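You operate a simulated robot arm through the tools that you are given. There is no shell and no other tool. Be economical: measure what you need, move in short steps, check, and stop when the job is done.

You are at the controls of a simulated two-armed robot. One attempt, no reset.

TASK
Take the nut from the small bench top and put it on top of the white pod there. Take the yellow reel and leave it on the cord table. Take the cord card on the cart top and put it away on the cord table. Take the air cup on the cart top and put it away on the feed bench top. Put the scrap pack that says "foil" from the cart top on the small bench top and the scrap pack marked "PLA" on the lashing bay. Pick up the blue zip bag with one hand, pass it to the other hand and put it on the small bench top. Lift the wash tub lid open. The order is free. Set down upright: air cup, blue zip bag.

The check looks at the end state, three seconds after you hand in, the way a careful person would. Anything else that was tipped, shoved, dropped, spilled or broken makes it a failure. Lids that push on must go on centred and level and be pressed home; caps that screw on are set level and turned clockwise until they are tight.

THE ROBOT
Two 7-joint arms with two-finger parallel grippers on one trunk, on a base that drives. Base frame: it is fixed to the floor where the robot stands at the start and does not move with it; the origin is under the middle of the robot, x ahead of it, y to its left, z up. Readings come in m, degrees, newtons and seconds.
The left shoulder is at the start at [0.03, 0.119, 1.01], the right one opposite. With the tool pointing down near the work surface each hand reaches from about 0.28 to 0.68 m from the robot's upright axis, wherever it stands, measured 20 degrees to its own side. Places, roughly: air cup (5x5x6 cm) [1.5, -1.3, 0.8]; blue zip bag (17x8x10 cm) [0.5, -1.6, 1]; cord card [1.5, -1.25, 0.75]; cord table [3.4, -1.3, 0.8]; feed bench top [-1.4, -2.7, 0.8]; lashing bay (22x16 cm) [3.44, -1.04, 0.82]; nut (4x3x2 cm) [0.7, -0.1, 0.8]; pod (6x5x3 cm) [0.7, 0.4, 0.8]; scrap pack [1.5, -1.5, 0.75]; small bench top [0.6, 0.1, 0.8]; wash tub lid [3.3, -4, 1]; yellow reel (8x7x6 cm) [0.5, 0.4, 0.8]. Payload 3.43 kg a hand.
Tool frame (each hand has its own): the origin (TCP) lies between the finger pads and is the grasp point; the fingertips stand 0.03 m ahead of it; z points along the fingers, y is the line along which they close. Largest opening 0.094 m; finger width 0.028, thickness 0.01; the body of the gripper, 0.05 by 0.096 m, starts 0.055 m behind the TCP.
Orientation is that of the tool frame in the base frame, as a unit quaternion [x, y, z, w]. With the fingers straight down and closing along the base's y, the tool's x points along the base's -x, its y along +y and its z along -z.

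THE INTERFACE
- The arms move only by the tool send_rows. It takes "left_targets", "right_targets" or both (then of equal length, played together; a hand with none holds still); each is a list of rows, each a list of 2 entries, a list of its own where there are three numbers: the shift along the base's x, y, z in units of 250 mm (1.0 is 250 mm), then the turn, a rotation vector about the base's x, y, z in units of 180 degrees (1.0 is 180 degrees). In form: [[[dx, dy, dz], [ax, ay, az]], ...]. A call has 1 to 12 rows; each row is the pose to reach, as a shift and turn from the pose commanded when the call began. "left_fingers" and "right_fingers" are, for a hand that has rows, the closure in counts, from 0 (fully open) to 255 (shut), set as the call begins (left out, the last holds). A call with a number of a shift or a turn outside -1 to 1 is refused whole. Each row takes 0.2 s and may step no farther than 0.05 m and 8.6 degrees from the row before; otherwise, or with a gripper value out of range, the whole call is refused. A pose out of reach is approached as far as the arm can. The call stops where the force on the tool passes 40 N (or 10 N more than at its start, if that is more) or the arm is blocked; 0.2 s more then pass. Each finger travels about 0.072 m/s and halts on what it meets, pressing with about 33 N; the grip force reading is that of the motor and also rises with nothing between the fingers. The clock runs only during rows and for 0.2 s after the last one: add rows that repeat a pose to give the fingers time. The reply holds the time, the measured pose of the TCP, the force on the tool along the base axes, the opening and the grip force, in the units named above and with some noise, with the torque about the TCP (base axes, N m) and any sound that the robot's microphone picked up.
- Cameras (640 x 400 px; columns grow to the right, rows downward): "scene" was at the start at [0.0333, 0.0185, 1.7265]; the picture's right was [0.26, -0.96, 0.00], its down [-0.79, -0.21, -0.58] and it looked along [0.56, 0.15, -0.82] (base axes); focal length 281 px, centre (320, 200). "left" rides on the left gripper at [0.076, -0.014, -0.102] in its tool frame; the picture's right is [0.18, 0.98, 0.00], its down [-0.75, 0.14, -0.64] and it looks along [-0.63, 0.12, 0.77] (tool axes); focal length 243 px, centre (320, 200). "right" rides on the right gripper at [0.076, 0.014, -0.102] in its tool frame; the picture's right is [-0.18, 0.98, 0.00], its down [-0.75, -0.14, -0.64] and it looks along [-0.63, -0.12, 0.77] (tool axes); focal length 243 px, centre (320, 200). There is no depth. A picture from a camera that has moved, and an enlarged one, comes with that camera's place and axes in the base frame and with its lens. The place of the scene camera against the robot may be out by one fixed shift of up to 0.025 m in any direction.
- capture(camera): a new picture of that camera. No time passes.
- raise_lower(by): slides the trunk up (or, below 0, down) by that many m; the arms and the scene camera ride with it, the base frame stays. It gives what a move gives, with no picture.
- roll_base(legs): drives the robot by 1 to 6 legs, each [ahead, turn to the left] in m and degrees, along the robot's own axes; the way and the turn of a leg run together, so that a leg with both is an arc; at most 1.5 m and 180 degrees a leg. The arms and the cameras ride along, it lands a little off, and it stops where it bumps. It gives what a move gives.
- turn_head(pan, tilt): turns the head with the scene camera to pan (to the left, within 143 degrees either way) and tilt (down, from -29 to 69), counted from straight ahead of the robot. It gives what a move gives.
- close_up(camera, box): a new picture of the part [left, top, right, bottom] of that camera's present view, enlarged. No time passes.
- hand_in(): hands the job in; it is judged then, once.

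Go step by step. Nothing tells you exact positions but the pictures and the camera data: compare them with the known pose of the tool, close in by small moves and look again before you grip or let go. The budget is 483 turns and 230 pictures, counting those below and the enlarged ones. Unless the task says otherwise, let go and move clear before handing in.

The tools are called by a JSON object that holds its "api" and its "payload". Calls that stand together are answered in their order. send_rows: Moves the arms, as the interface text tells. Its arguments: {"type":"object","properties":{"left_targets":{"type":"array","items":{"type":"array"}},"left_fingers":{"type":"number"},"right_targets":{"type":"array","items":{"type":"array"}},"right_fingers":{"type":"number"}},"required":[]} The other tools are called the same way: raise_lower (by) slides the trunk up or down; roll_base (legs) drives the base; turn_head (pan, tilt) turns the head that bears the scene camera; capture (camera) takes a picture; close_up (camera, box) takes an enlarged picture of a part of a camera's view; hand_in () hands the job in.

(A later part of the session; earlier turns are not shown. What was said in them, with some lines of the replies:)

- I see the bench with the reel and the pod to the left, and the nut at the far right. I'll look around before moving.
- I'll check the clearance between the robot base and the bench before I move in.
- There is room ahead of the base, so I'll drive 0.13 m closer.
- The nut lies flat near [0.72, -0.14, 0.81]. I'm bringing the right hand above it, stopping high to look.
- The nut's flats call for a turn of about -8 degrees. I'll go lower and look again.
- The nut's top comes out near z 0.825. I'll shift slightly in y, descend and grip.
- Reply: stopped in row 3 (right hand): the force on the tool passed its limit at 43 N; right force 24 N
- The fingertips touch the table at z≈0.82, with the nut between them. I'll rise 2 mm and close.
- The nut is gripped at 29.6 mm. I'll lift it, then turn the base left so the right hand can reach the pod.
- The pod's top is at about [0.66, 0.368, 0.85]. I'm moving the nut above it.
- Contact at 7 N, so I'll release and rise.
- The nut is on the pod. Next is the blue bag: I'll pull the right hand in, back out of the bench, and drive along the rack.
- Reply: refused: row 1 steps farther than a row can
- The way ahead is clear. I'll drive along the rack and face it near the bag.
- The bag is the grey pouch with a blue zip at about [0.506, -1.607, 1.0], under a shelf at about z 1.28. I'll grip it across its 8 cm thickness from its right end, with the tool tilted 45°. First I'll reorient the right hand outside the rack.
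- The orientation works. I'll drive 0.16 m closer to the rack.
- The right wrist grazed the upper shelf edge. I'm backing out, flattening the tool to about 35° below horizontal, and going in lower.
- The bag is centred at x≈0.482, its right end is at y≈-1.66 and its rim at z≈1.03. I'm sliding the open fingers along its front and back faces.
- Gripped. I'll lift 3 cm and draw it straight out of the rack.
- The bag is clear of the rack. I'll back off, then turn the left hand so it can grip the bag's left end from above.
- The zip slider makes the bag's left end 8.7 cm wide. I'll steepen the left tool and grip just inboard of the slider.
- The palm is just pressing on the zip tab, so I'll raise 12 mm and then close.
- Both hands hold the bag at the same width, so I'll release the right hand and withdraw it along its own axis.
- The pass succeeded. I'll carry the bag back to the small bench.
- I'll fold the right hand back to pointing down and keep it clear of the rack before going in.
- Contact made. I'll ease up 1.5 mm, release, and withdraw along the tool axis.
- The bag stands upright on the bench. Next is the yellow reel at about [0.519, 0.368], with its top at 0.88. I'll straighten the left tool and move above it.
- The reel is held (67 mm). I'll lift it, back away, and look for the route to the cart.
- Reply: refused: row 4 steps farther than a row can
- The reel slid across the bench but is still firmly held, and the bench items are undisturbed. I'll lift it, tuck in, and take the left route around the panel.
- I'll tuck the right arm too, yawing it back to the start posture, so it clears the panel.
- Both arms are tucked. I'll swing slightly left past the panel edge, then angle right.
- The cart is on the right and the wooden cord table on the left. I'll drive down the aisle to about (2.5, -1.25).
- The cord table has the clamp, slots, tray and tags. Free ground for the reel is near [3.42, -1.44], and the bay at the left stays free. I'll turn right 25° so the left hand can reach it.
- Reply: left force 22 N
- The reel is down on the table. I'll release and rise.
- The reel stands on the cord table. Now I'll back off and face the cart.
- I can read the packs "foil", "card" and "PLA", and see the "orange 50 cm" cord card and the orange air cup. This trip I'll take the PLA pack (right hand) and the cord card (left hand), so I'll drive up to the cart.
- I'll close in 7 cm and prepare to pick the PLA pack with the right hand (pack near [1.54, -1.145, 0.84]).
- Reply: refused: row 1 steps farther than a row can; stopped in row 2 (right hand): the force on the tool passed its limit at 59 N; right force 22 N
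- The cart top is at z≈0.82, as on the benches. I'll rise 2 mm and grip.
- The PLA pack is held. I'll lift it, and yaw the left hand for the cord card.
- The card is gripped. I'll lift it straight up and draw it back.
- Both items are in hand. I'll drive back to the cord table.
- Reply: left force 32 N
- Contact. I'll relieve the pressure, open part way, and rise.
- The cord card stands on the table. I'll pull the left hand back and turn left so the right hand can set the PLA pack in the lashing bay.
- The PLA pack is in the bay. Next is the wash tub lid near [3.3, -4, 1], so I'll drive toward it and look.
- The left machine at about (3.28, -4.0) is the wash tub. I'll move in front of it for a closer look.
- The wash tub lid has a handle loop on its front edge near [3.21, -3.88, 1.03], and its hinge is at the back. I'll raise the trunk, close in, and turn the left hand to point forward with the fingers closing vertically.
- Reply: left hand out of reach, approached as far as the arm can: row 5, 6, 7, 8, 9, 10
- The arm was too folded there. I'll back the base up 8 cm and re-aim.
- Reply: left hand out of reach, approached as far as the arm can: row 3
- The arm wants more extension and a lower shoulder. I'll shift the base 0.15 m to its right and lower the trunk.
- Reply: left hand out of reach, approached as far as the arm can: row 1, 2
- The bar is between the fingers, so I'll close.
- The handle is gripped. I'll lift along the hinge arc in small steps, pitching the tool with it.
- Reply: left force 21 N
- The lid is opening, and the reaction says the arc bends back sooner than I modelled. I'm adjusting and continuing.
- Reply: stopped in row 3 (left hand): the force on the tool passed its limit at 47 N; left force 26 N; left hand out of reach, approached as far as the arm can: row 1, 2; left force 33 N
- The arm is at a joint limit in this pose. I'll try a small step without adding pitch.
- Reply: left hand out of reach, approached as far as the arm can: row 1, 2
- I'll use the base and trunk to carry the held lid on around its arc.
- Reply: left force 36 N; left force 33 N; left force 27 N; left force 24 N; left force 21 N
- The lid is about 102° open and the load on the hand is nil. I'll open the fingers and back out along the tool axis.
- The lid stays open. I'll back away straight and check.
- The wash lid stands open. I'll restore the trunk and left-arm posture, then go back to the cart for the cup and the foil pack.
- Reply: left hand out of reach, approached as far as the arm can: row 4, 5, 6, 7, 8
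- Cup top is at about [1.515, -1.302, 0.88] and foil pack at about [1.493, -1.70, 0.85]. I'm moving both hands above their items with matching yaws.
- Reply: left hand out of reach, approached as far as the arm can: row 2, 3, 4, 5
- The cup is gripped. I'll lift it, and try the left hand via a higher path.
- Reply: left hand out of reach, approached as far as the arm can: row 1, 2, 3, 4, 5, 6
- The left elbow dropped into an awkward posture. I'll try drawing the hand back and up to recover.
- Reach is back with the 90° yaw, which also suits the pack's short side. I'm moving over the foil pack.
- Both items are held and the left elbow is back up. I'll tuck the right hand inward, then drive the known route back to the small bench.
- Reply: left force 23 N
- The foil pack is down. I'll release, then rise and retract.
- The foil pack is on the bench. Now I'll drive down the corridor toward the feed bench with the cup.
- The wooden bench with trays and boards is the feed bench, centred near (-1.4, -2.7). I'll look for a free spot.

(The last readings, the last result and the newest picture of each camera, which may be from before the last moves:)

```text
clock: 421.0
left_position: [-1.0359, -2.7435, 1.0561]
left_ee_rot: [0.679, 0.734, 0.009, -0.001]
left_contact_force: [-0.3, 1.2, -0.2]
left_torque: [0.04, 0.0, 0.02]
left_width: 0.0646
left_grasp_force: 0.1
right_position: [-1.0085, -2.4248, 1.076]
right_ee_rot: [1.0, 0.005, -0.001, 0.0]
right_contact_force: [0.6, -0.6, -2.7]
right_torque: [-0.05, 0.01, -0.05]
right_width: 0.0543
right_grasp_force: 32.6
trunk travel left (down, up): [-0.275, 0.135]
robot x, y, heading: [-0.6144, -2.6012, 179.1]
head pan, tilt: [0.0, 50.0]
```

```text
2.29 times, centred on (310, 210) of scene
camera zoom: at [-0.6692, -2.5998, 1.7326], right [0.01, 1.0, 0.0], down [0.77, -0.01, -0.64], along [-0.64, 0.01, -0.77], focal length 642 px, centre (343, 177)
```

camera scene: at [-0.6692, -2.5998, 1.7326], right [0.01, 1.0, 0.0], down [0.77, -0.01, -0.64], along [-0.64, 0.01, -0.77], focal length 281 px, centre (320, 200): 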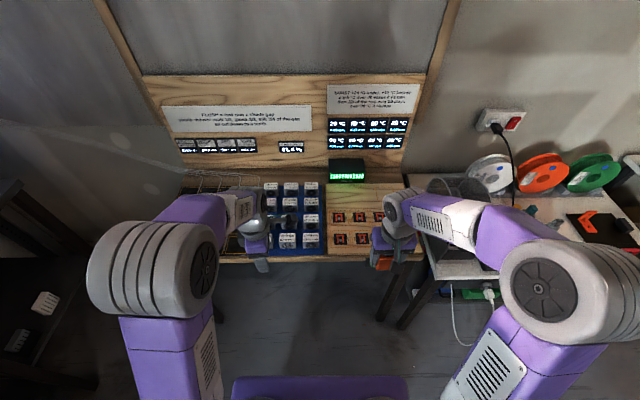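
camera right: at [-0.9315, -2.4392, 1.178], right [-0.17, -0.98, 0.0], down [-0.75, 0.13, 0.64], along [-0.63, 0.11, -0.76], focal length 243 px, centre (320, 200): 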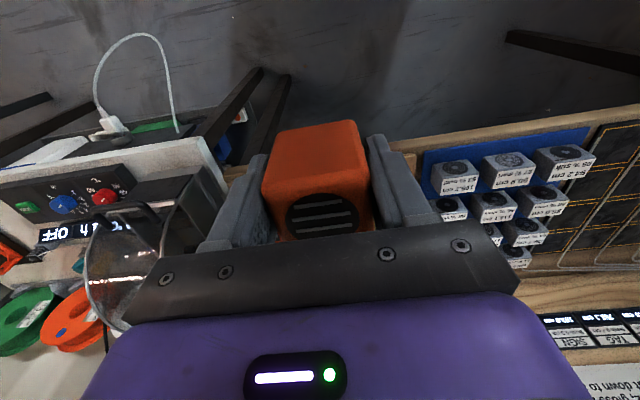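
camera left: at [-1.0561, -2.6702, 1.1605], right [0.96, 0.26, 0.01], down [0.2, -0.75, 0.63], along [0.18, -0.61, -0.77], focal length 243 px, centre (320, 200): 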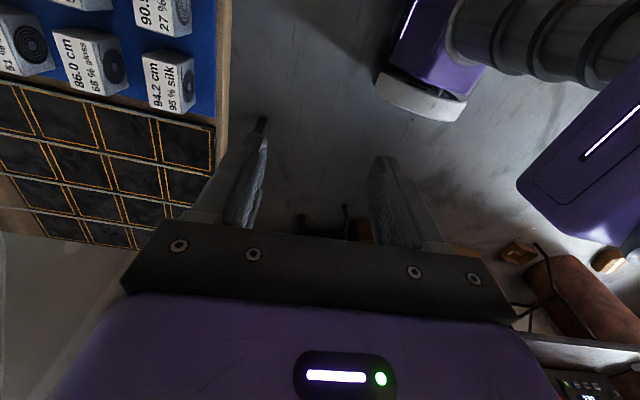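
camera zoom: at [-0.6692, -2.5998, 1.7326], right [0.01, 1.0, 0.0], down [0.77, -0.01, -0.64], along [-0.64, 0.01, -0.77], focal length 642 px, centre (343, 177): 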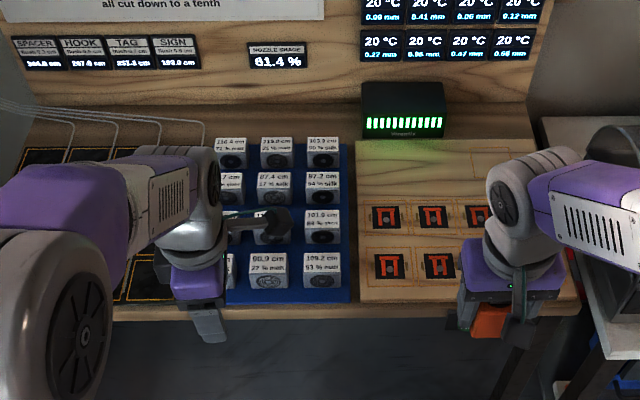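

There's bare panel surface behind the orange plates, near [-1.43, -2.42]. I'll drive closer and bring the cup above it.

{"api": "roll_base", "payload": {"legs": [[0.22, 0.7]]}}

{"api": "send_rows", "payload": {"right_targets": [[[-0.19, 0, 0], [0, 0, 0]], [[-0.38, 0, 0], [0, 0, 0]], [[-0.56, 0, 0], [0, 0, 0]], [[-0.66, 0, 0], [0, 0, 0]]]}}

{"api": "capture", "payload": {"camera": "right"}}

{"api": "close_up", "payload": {"camera": "scene", "box": [220, 120, 480, 280]}}

```text
clock: 422.7
left_position: [-1.2503, -2.7493, 1.0577]
left_ee_rot: [0.672, 0.74, 0.008, -0.001]
left_contact_force: [-0.6, 0.3, 0.0]
left_torque: [0.03, -0.01, -0.01]
left_width: 0.0647
left_grasp_force: 0.1
right_position: [-1.2283, -2.4288, 1.0756]
right_ee_rot: [1.0, 0.013, -0.002, 0.001]
right_contact_force: [0.9, 0.0, -3.1]
right_torque: [0.01, -0.03, -0.01]
right_width: 0.0543
right_grasp_force: 33.0
trunk travel left (down, up): [-0.275, 0.135]
robot x, y, heading: [-0.8335, -2.5968, -179.9]
head pan, tilt: [0.0, 50.0]
```

```text
clock: 423.7
left_position: [-1.2514, -2.7488, 1.0581]
left_ee_rot: [0.672, 0.74, 0.009, 0.0]
left_contact_force: [-1.1, 0.5, 0.5]
left_torque: [0.0, 0.02, 0.0]
left_width: 0.0647
left_grasp_force: 0.0
right_position: [-1.3945, -2.4294, 1.0759]
right_ee_rot: [1.0, 0.012, -0.001, 0.0]
right_contact_force: [0.0, 0.2, -3.8]
right_torque: [0.0, -0.01, 0.02]
right_width: 0.054
right_grasp_force: 33.1
trunk travel left (down, up): [-0.275, 0.135]
robot x, y, heading: [-0.8312, -2.5975, -179.9]
head pan, tilt: [0.0, 50.0]
```

```text
69 pictures are left
camera right: at [-1.3172, -2.4414, 1.1775], right [-0.16, -0.99, 0.0], down [-0.76, 0.12, 0.64], along [-0.64, 0.1, -0.77], focal length 243 px, centre (320, 200)
```

right: 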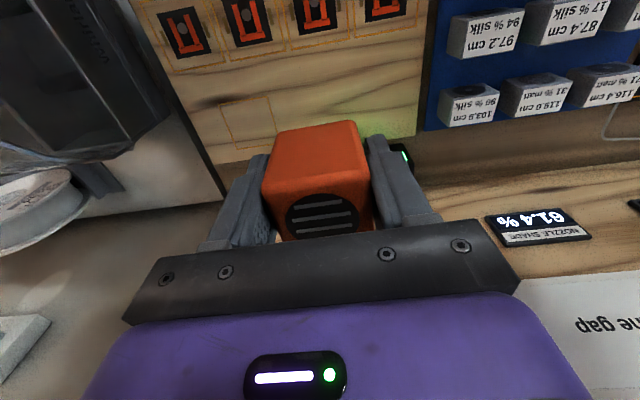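

```text
2.46 times, centred on (350, 200) of scene
camera zoom: at [-0.8874, -2.5992, 1.7325], right [0.0, 1.0, 0.0], down [0.77, 0.0, -0.64], along [-0.64, 0.0, -0.77], focal length 691 px, centre (246, 200)
```

zoom: 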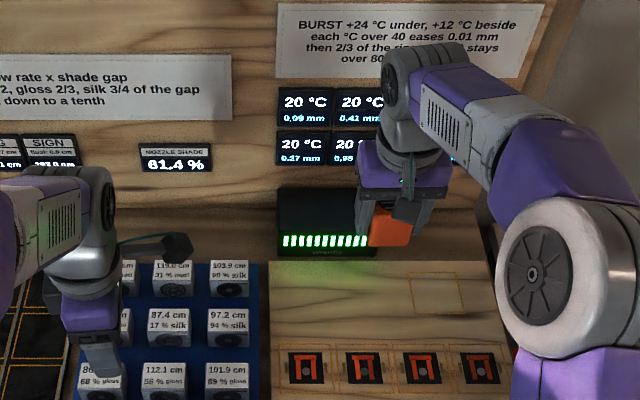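

{"api": "send_rows", "payload": {"right_targets": [[[-0.07, -0.05, 0], [0, 0, 0]], [[-0.142, -0.102, 0], [0, 0, 0]], [[-0.142, -0.102, -0.18], [0, 0, 0]], [[-0.142, -0.102, -0.36], [0, 0, 0]], [[-0.142, -0.102, -0.54], [0, 0, 0]], [[-0.142, -0.102, -0.64], [0, 0, 0]]]}}

{"api": "capture", "payload": {"camera": "right"}}

```text
clock: 425.1
left_position: [-1.2509, -2.7485, 1.0578]
left_ee_rot: [0.673, 0.74, 0.008, -0.002]
left_contact_force: [-0.6, 0.3, -0.7]
left_torque: [0.02, 0.01, -0.03]
left_width: 0.0645
left_grasp_force: 0.1
right_position: [-1.4284, -2.4556, 0.9137]
right_ee_rot: [1.0, 0.012, -0.002, 0.001]
right_contact_force: [-0.1, 0.0, -3.6]
right_torque: [0.0, -0.01, -0.02]
right_width: 0.0542
right_grasp_force: 32.8
trunk travel left (down, up): [-0.275, 0.135]
robot x, y, heading: [-0.8371, -2.5982, -180.1]
head pan, tilt: [0.0, 50.0]
```

```text
67 pictures are left
camera right: at [-1.3507, -2.4684, 1.0155], right [-0.16, -0.99, 0.0], down [-0.75, 0.12, 0.64], along [-0.64, 0.1, -0.76], focal length 243 px, centre (320, 200)
```

right: 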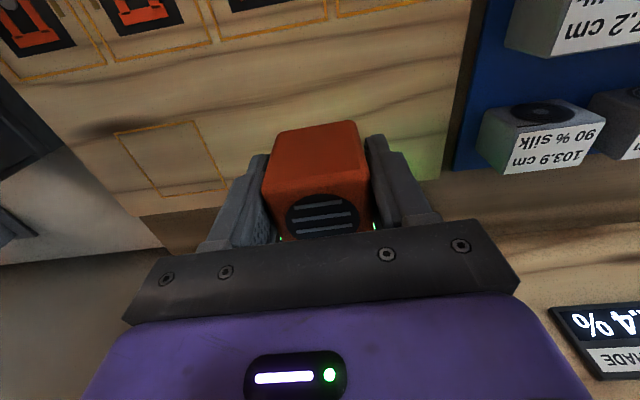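

{"api": "send_rows", "payload": {"right_targets": [[[0, 0, -0.05], [0, 0, 0]], [[0, 0, -0.08], [0, 0, 0]], [[0, 0, -0.095], [0, 0, 0]], [[0, 0, -0.11], [0, 0, 0]], [[0, 0, -0.122], [0, 0, 0]], [[0, 0, -0.134], [0, 0, 0]], [[0, 0, -0.146], [0, 0, 0]]]}}

```text
clock: 426.7
left_position: [-1.251, -2.7485, 1.0577]
left_ee_rot: [0.672, 0.74, 0.007, 0.0]
left_contact_force: [0.5, 0.0, 0.0]
left_torque: [0.03, -0.01, -0.02]
left_width: 0.0644
left_grasp_force: 0.1
right_position: [-1.4299, -2.453, 0.8794]
right_ee_rot: [1.0, 0.012, -0.002, 0.0]
right_contact_force: [0.0, -0.3, -2.8]
right_torque: [0.0, -0.01, 0.0]
right_width: 0.0542
right_grasp_force: 33.1
trunk travel left (down, up): [-0.275, 0.135]
robot x, y, heading: [-0.8379, -2.5993, -180.0]
head pan, tilt: [0.0, 50.0]
```

{"api": "send_rows", "payload": {"right_targets": [[[0, 0, -0.012], [0, 0, 0]], [[0, 0, -0.022], [0, 0, 0]], [[0, 0, -0.032], [0, 0, 0]], [[0, 0, -0.042], [0, 0, 0]]]}}

```text
clock: 427.7
left_position: [-1.2518, -2.7487, 1.0563]
left_ee_rot: [0.673, 0.74, 0.008, -0.001]
left_contact_force: [-0.1, 0.6, 0.3]
left_torque: [0.02, 0.01, 0.0]
left_width: 0.0646
left_grasp_force: 0.1
right_position: [-1.43, -2.4535, 0.8699]
right_ee_rot: [1.0, 0.013, -0.001, 0.0]
right_contact_force: [0.5, -0.6, -2.8]
right_torque: [0.01, -0.03, -0.01]
right_width: 0.054
right_grasp_force: 33.0
trunk travel left (down, up): [-0.275, 0.135]
robot x, y, heading: [-0.8336, -2.6006, -180.0]
head pan, tilt: [0.0, 50.0]
```

{"api": "send_rows", "payload": {"right_targets": [[[0, 0, -0.01], [0, 0, 0]], [[0, 0, -0.02], [0, 0, 0]], [[0, 0, -0.028], [0, 0, 0]], [[0, 0, -0.036], [0, 0, 0]]]}}

```text
clock: 428.7
left_position: [-1.2514, -2.7491, 1.0575]
left_ee_rot: [0.672, 0.74, 0.008, -0.001]
left_contact_force: [-0.4, -0.7, -0.7]
left_torque: [0.0, -0.03, -0.03]
left_width: 0.0646
left_grasp_force: 0.1
right_position: [-1.4292, -2.4531, 0.8608]
right_ee_rot: [1.0, 0.012, -0.002, 0.0]
right_contact_force: [0.1, -0.5, -3.2]
right_torque: [0.0, -0.05, -0.02]
right_width: 0.0544
right_grasp_force: 33.4
trunk travel left (down, up): [-0.275, 0.135]
robot x, y, heading: [-0.8338, -2.5929, -180.0]
head pan, tilt: [0.0, 50.0]
```

{"api": "send_rows", "payload": {"right_targets": [[[0, 0, -0.008], [0, 0, 0]], [[0, 0, -0.016], [0, 0, 0]], [[0, 0, -0.024], [0, 0, 0]], [[0, 0, -0.032], [0, 0, 0]]]}}

{"api": "capture", "payload": {"camera": "right"}}

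```text
clock: 429.7
left_position: [-1.2504, -2.7497, 1.0595]
left_ee_rot: [0.673, 0.74, 0.008, -0.001]
left_contact_force: [0.3, 1.2, -0.3]
left_torque: [-0.02, 0.03, 0.02]
left_width: 0.0646
left_grasp_force: 0.1
right_position: [-1.428, -2.4536, 0.8558]
right_ee_rot: [1.0, 0.012, -0.003, 0.0]
right_contact_force: [3.4, 0.8, 8.3]
right_torque: [-0.13, 0.19, 0.04]
right_width: 0.0541
right_grasp_force: 32.9
trunk travel left (down, up): [-0.275, 0.135]
robot x, y, heading: [-0.8309, -2.5989, -179.9]
head pan, tilt: [0.0, 50.0]
```

```text
66 pictures are left
camera right: at [-1.3509, -2.4678, 0.9564], right [-0.16, -0.99, 0.0], down [-0.75, 0.12, 0.65], along [-0.64, 0.1, -0.76], focal length 243 px, centre (320, 200)
```

right: 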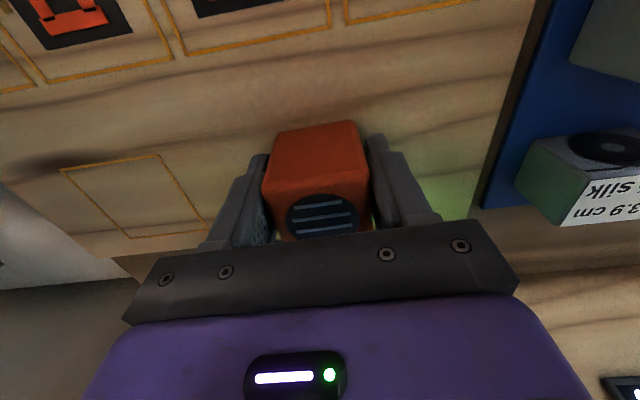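

The cup is down. I'll release and rise.

{"api": "send_rows", "payload": {"right_targets": [[[0, 0, 0], [0, 0, 0]], [[0, 0, 0], [0, 0, 0]], [[0, 0, 0], [0, 0, 0]], [[0, 0, 0.1], [0, 0, 0]], [[0, 0, 0.28], [0, 0, 0]], [[0, 0, 0.46], [0, 0, 0]], [[0.1, 0, 0.62], [0, 0, 0]], [[0.25, 0, 0.74], [0, 0, 0]], [[0.42, 0, 0.8], [0, 0, 0]], [[0.6, 0, 0.84], [0, 0, 0]]], "right_fingers": 55}}

{"api": "capture", "payload": {"camera": "right"}}

{"api": "roll_base", "payload": {"legs": [[-0.35, 0]]}}

{"api": "capture", "payload": {"camera": "scene"}}

```text
clock: 431.9
left_position: [-1.2486, -2.7478, 1.0586]
left_ee_rot: [0.673, 0.74, 0.009, -0.001]
left_contact_force: [0.3, -0.7, -0.3]
left_torque: [0.01, 0.01, -0.02]
left_width: 0.0649
left_grasp_force: 0.1
right_position: [-1.2781, -2.4551, 1.0618]
right_ee_rot: [1.0, 0.012, -0.002, 0.0]
right_contact_force: [0.9, -0.6, 0.3]
right_torque: [-0.03, 0.02, -0.03]
right_width: 0.0736
right_grasp_force: 0.0
trunk travel left (down, up): [-0.275, 0.135]
robot x, y, heading: [-0.8353, -2.598, -180.0]
head pan, tilt: [0.0, 50.0]
```

```text
65 pictures are left
camera right: at [-1.2006, -2.4688, 1.1637], right [-0.16, -0.99, 0.0], down [-0.75, 0.12, 0.65], along [-0.64, 0.1, -0.76], focal length 243 px, centre (320, 200)
```

right: 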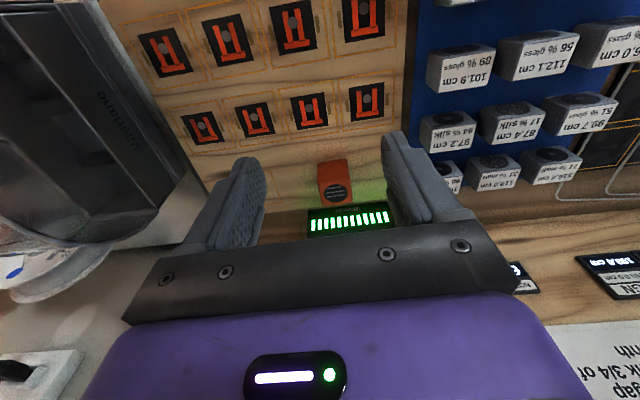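

```text
clock: 434.2
left_position: [-0.9019, -2.7474, 1.0574]
left_ee_rot: [0.675, 0.738, 0.007, -0.002]
left_contact_force: [0.6, 0.1, -0.4]
left_torque: [0.02, 0.02, 0.0]
left_width: 0.0643
left_grasp_force: 0.0
right_position: [-0.9286, -2.453, 1.0614]
right_ee_rot: [1.0, 0.009, -0.002, 0.0]
right_contact_force: [-0.2, 0.5, -0.1]
right_torque: [0.03, 0.0, 0.03]
right_width: 0.0738
right_grasp_force: 0.1
trunk travel left (down, up): [-0.275, 0.135]
robot x, y, heading: [-0.4829, -2.5986, 179.7]
head pan, tilt: [0.0, 50.0]
```

```text
64 pictures are left
camera scene: at [-0.5355, -2.5997, 1.7326], right [0.0, 1.0, 0.0], down [0.77, 0.0, -0.64], along [-0.64, 0.0, -0.77], focal length 281 px, centre (320, 200)
```

scene: 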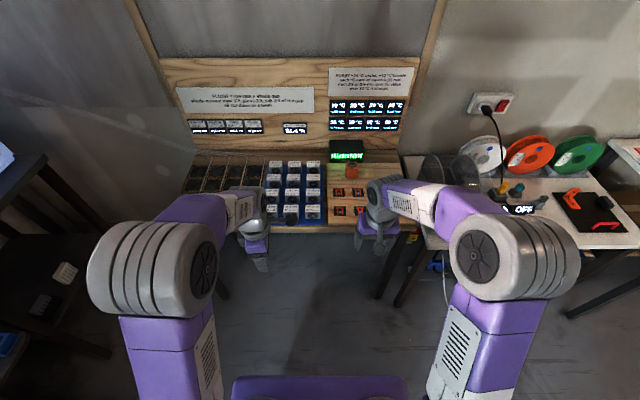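

The cup stands upright on the feed bench. I'll make a final check of the small bench before handing in.

{"api": "roll_base", "payload": {"legs": [[-0.2, 0], [0, -90], [1.5, 0], [0.6, 0]]}}

{"api": "turn_head", "payload": {"pan": -55, "tilt": 35}}

{"api": "capture", "payload": {"camera": "scene"}}

```text
clock: 449.6
left_position: [-0.4638, -0.0637, 1.0582]
left_ee_rot: [0.999, 0.052, 0.007, 0.005]
left_contact_force: [-0.4, 0.7, -0.6]
left_torque: [-0.01, 0.03, -0.01]
left_width: 0.0645
left_grasp_force: 0.0
right_position: [-0.1703, -0.032, 1.0614]
right_ee_rot: [0.72, -0.694, -0.001, -0.002]
right_contact_force: [0.6, 0.0, 0.1]
right_torque: [-0.02, 0.0, 0.01]
right_width: 0.0737
right_grasp_force: 0.1
trunk travel left (down, up): [-0.275, 0.135]
robot x, y, heading: [-0.3053, -0.486, 90.9]
head pan, tilt: [0.0, 50.0]
```

```text
clock: 450.9
left_position: [-0.4622, -0.0639, 1.0583]
left_ee_rot: [0.999, 0.053, 0.006, 0.005]
left_contact_force: [-0.3, -0.2, 0.7]
left_torque: [0.01, 0.02, 0.01]
left_width: 0.0649
left_grasp_force: 0.0
right_position: [-0.1699, -0.033, 1.0615]
right_ee_rot: [0.72, -0.694, -0.002, -0.001]
right_contact_force: [0.2, -0.7, 0.5]
right_torque: [-0.03, -0.02, 0.05]
right_width: 0.0737
right_grasp_force: 0.1
trunk travel left (down, up): [-0.275, 0.135]
robot x, y, heading: [-0.3096, -0.478, 90.7]
head pan, tilt: [-55.0, 35.0]
```

```text
63 pictures are left
camera scene: at [-0.2425, -0.4596, 1.7543], right [0.58, -0.81, 0.0], down [-0.47, -0.34, -0.82], along [0.66, 0.48, -0.57], focal length 281 px, centre (320, 200)
```

scene: 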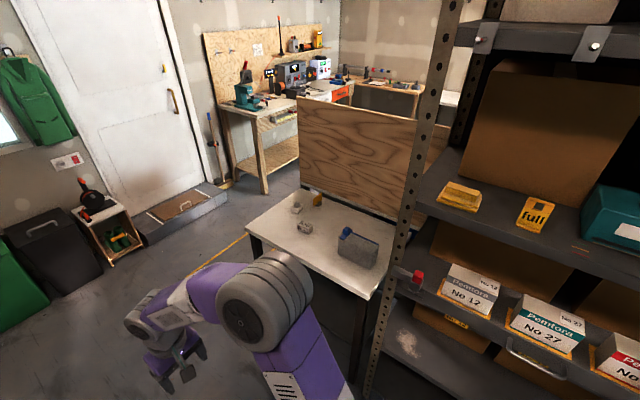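

{"api": "close_up", "payload": {"camera": "scene", "box": [250, 175, 410, 285]}}

```text
3.64 times, centred on (330, 230) of scene
camera zoom: at [-0.2425, -0.4596, 1.7543], right [0.58, -0.81, 0.0], down [-0.47, -0.34, -0.82], along [0.66, 0.48, -0.57], focal length 1021 px, centre (284, 91)
```

zoom: 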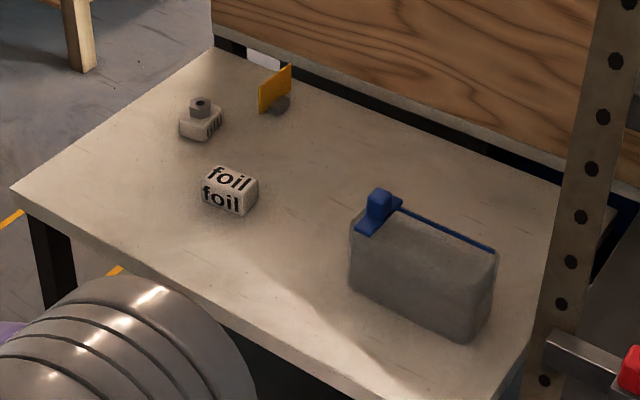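

The small bench is as asked: the nut is on the pod, the bag is upright and the foil pack is in place. Both hands are empty and clear, so I'm handing in.

{"api": "hand_in", "payload": {}}

```text
The job is handed in.
```

I've finished every item on the list and handed the job in; I don't have the check's result. I looked over the small bench again just before handing in. The other spots I last saw when I left each one.

- **Small bench:** the nut sits on the white pod. The blue zip bag, passed from the right hand to the left, stands upright, and the "foil" pack is beside it.
- **Cord table:** the yellow reel and the cord card are on it, and the "PLA" pack is in the lashing bay.
- **Feed bench:** the air cup stands upright on bare panel, next to a marked square that I left empty.
- **Wash tub:** the lid was open just past vertical and stayed up when I let go.

Two small things went off plan. The reel slid along the bench a little while already gripped, when I backed away before lifting it. The right wrist also brushed the upper rack shelf edge once. I saw nothing tipped or moved by either.
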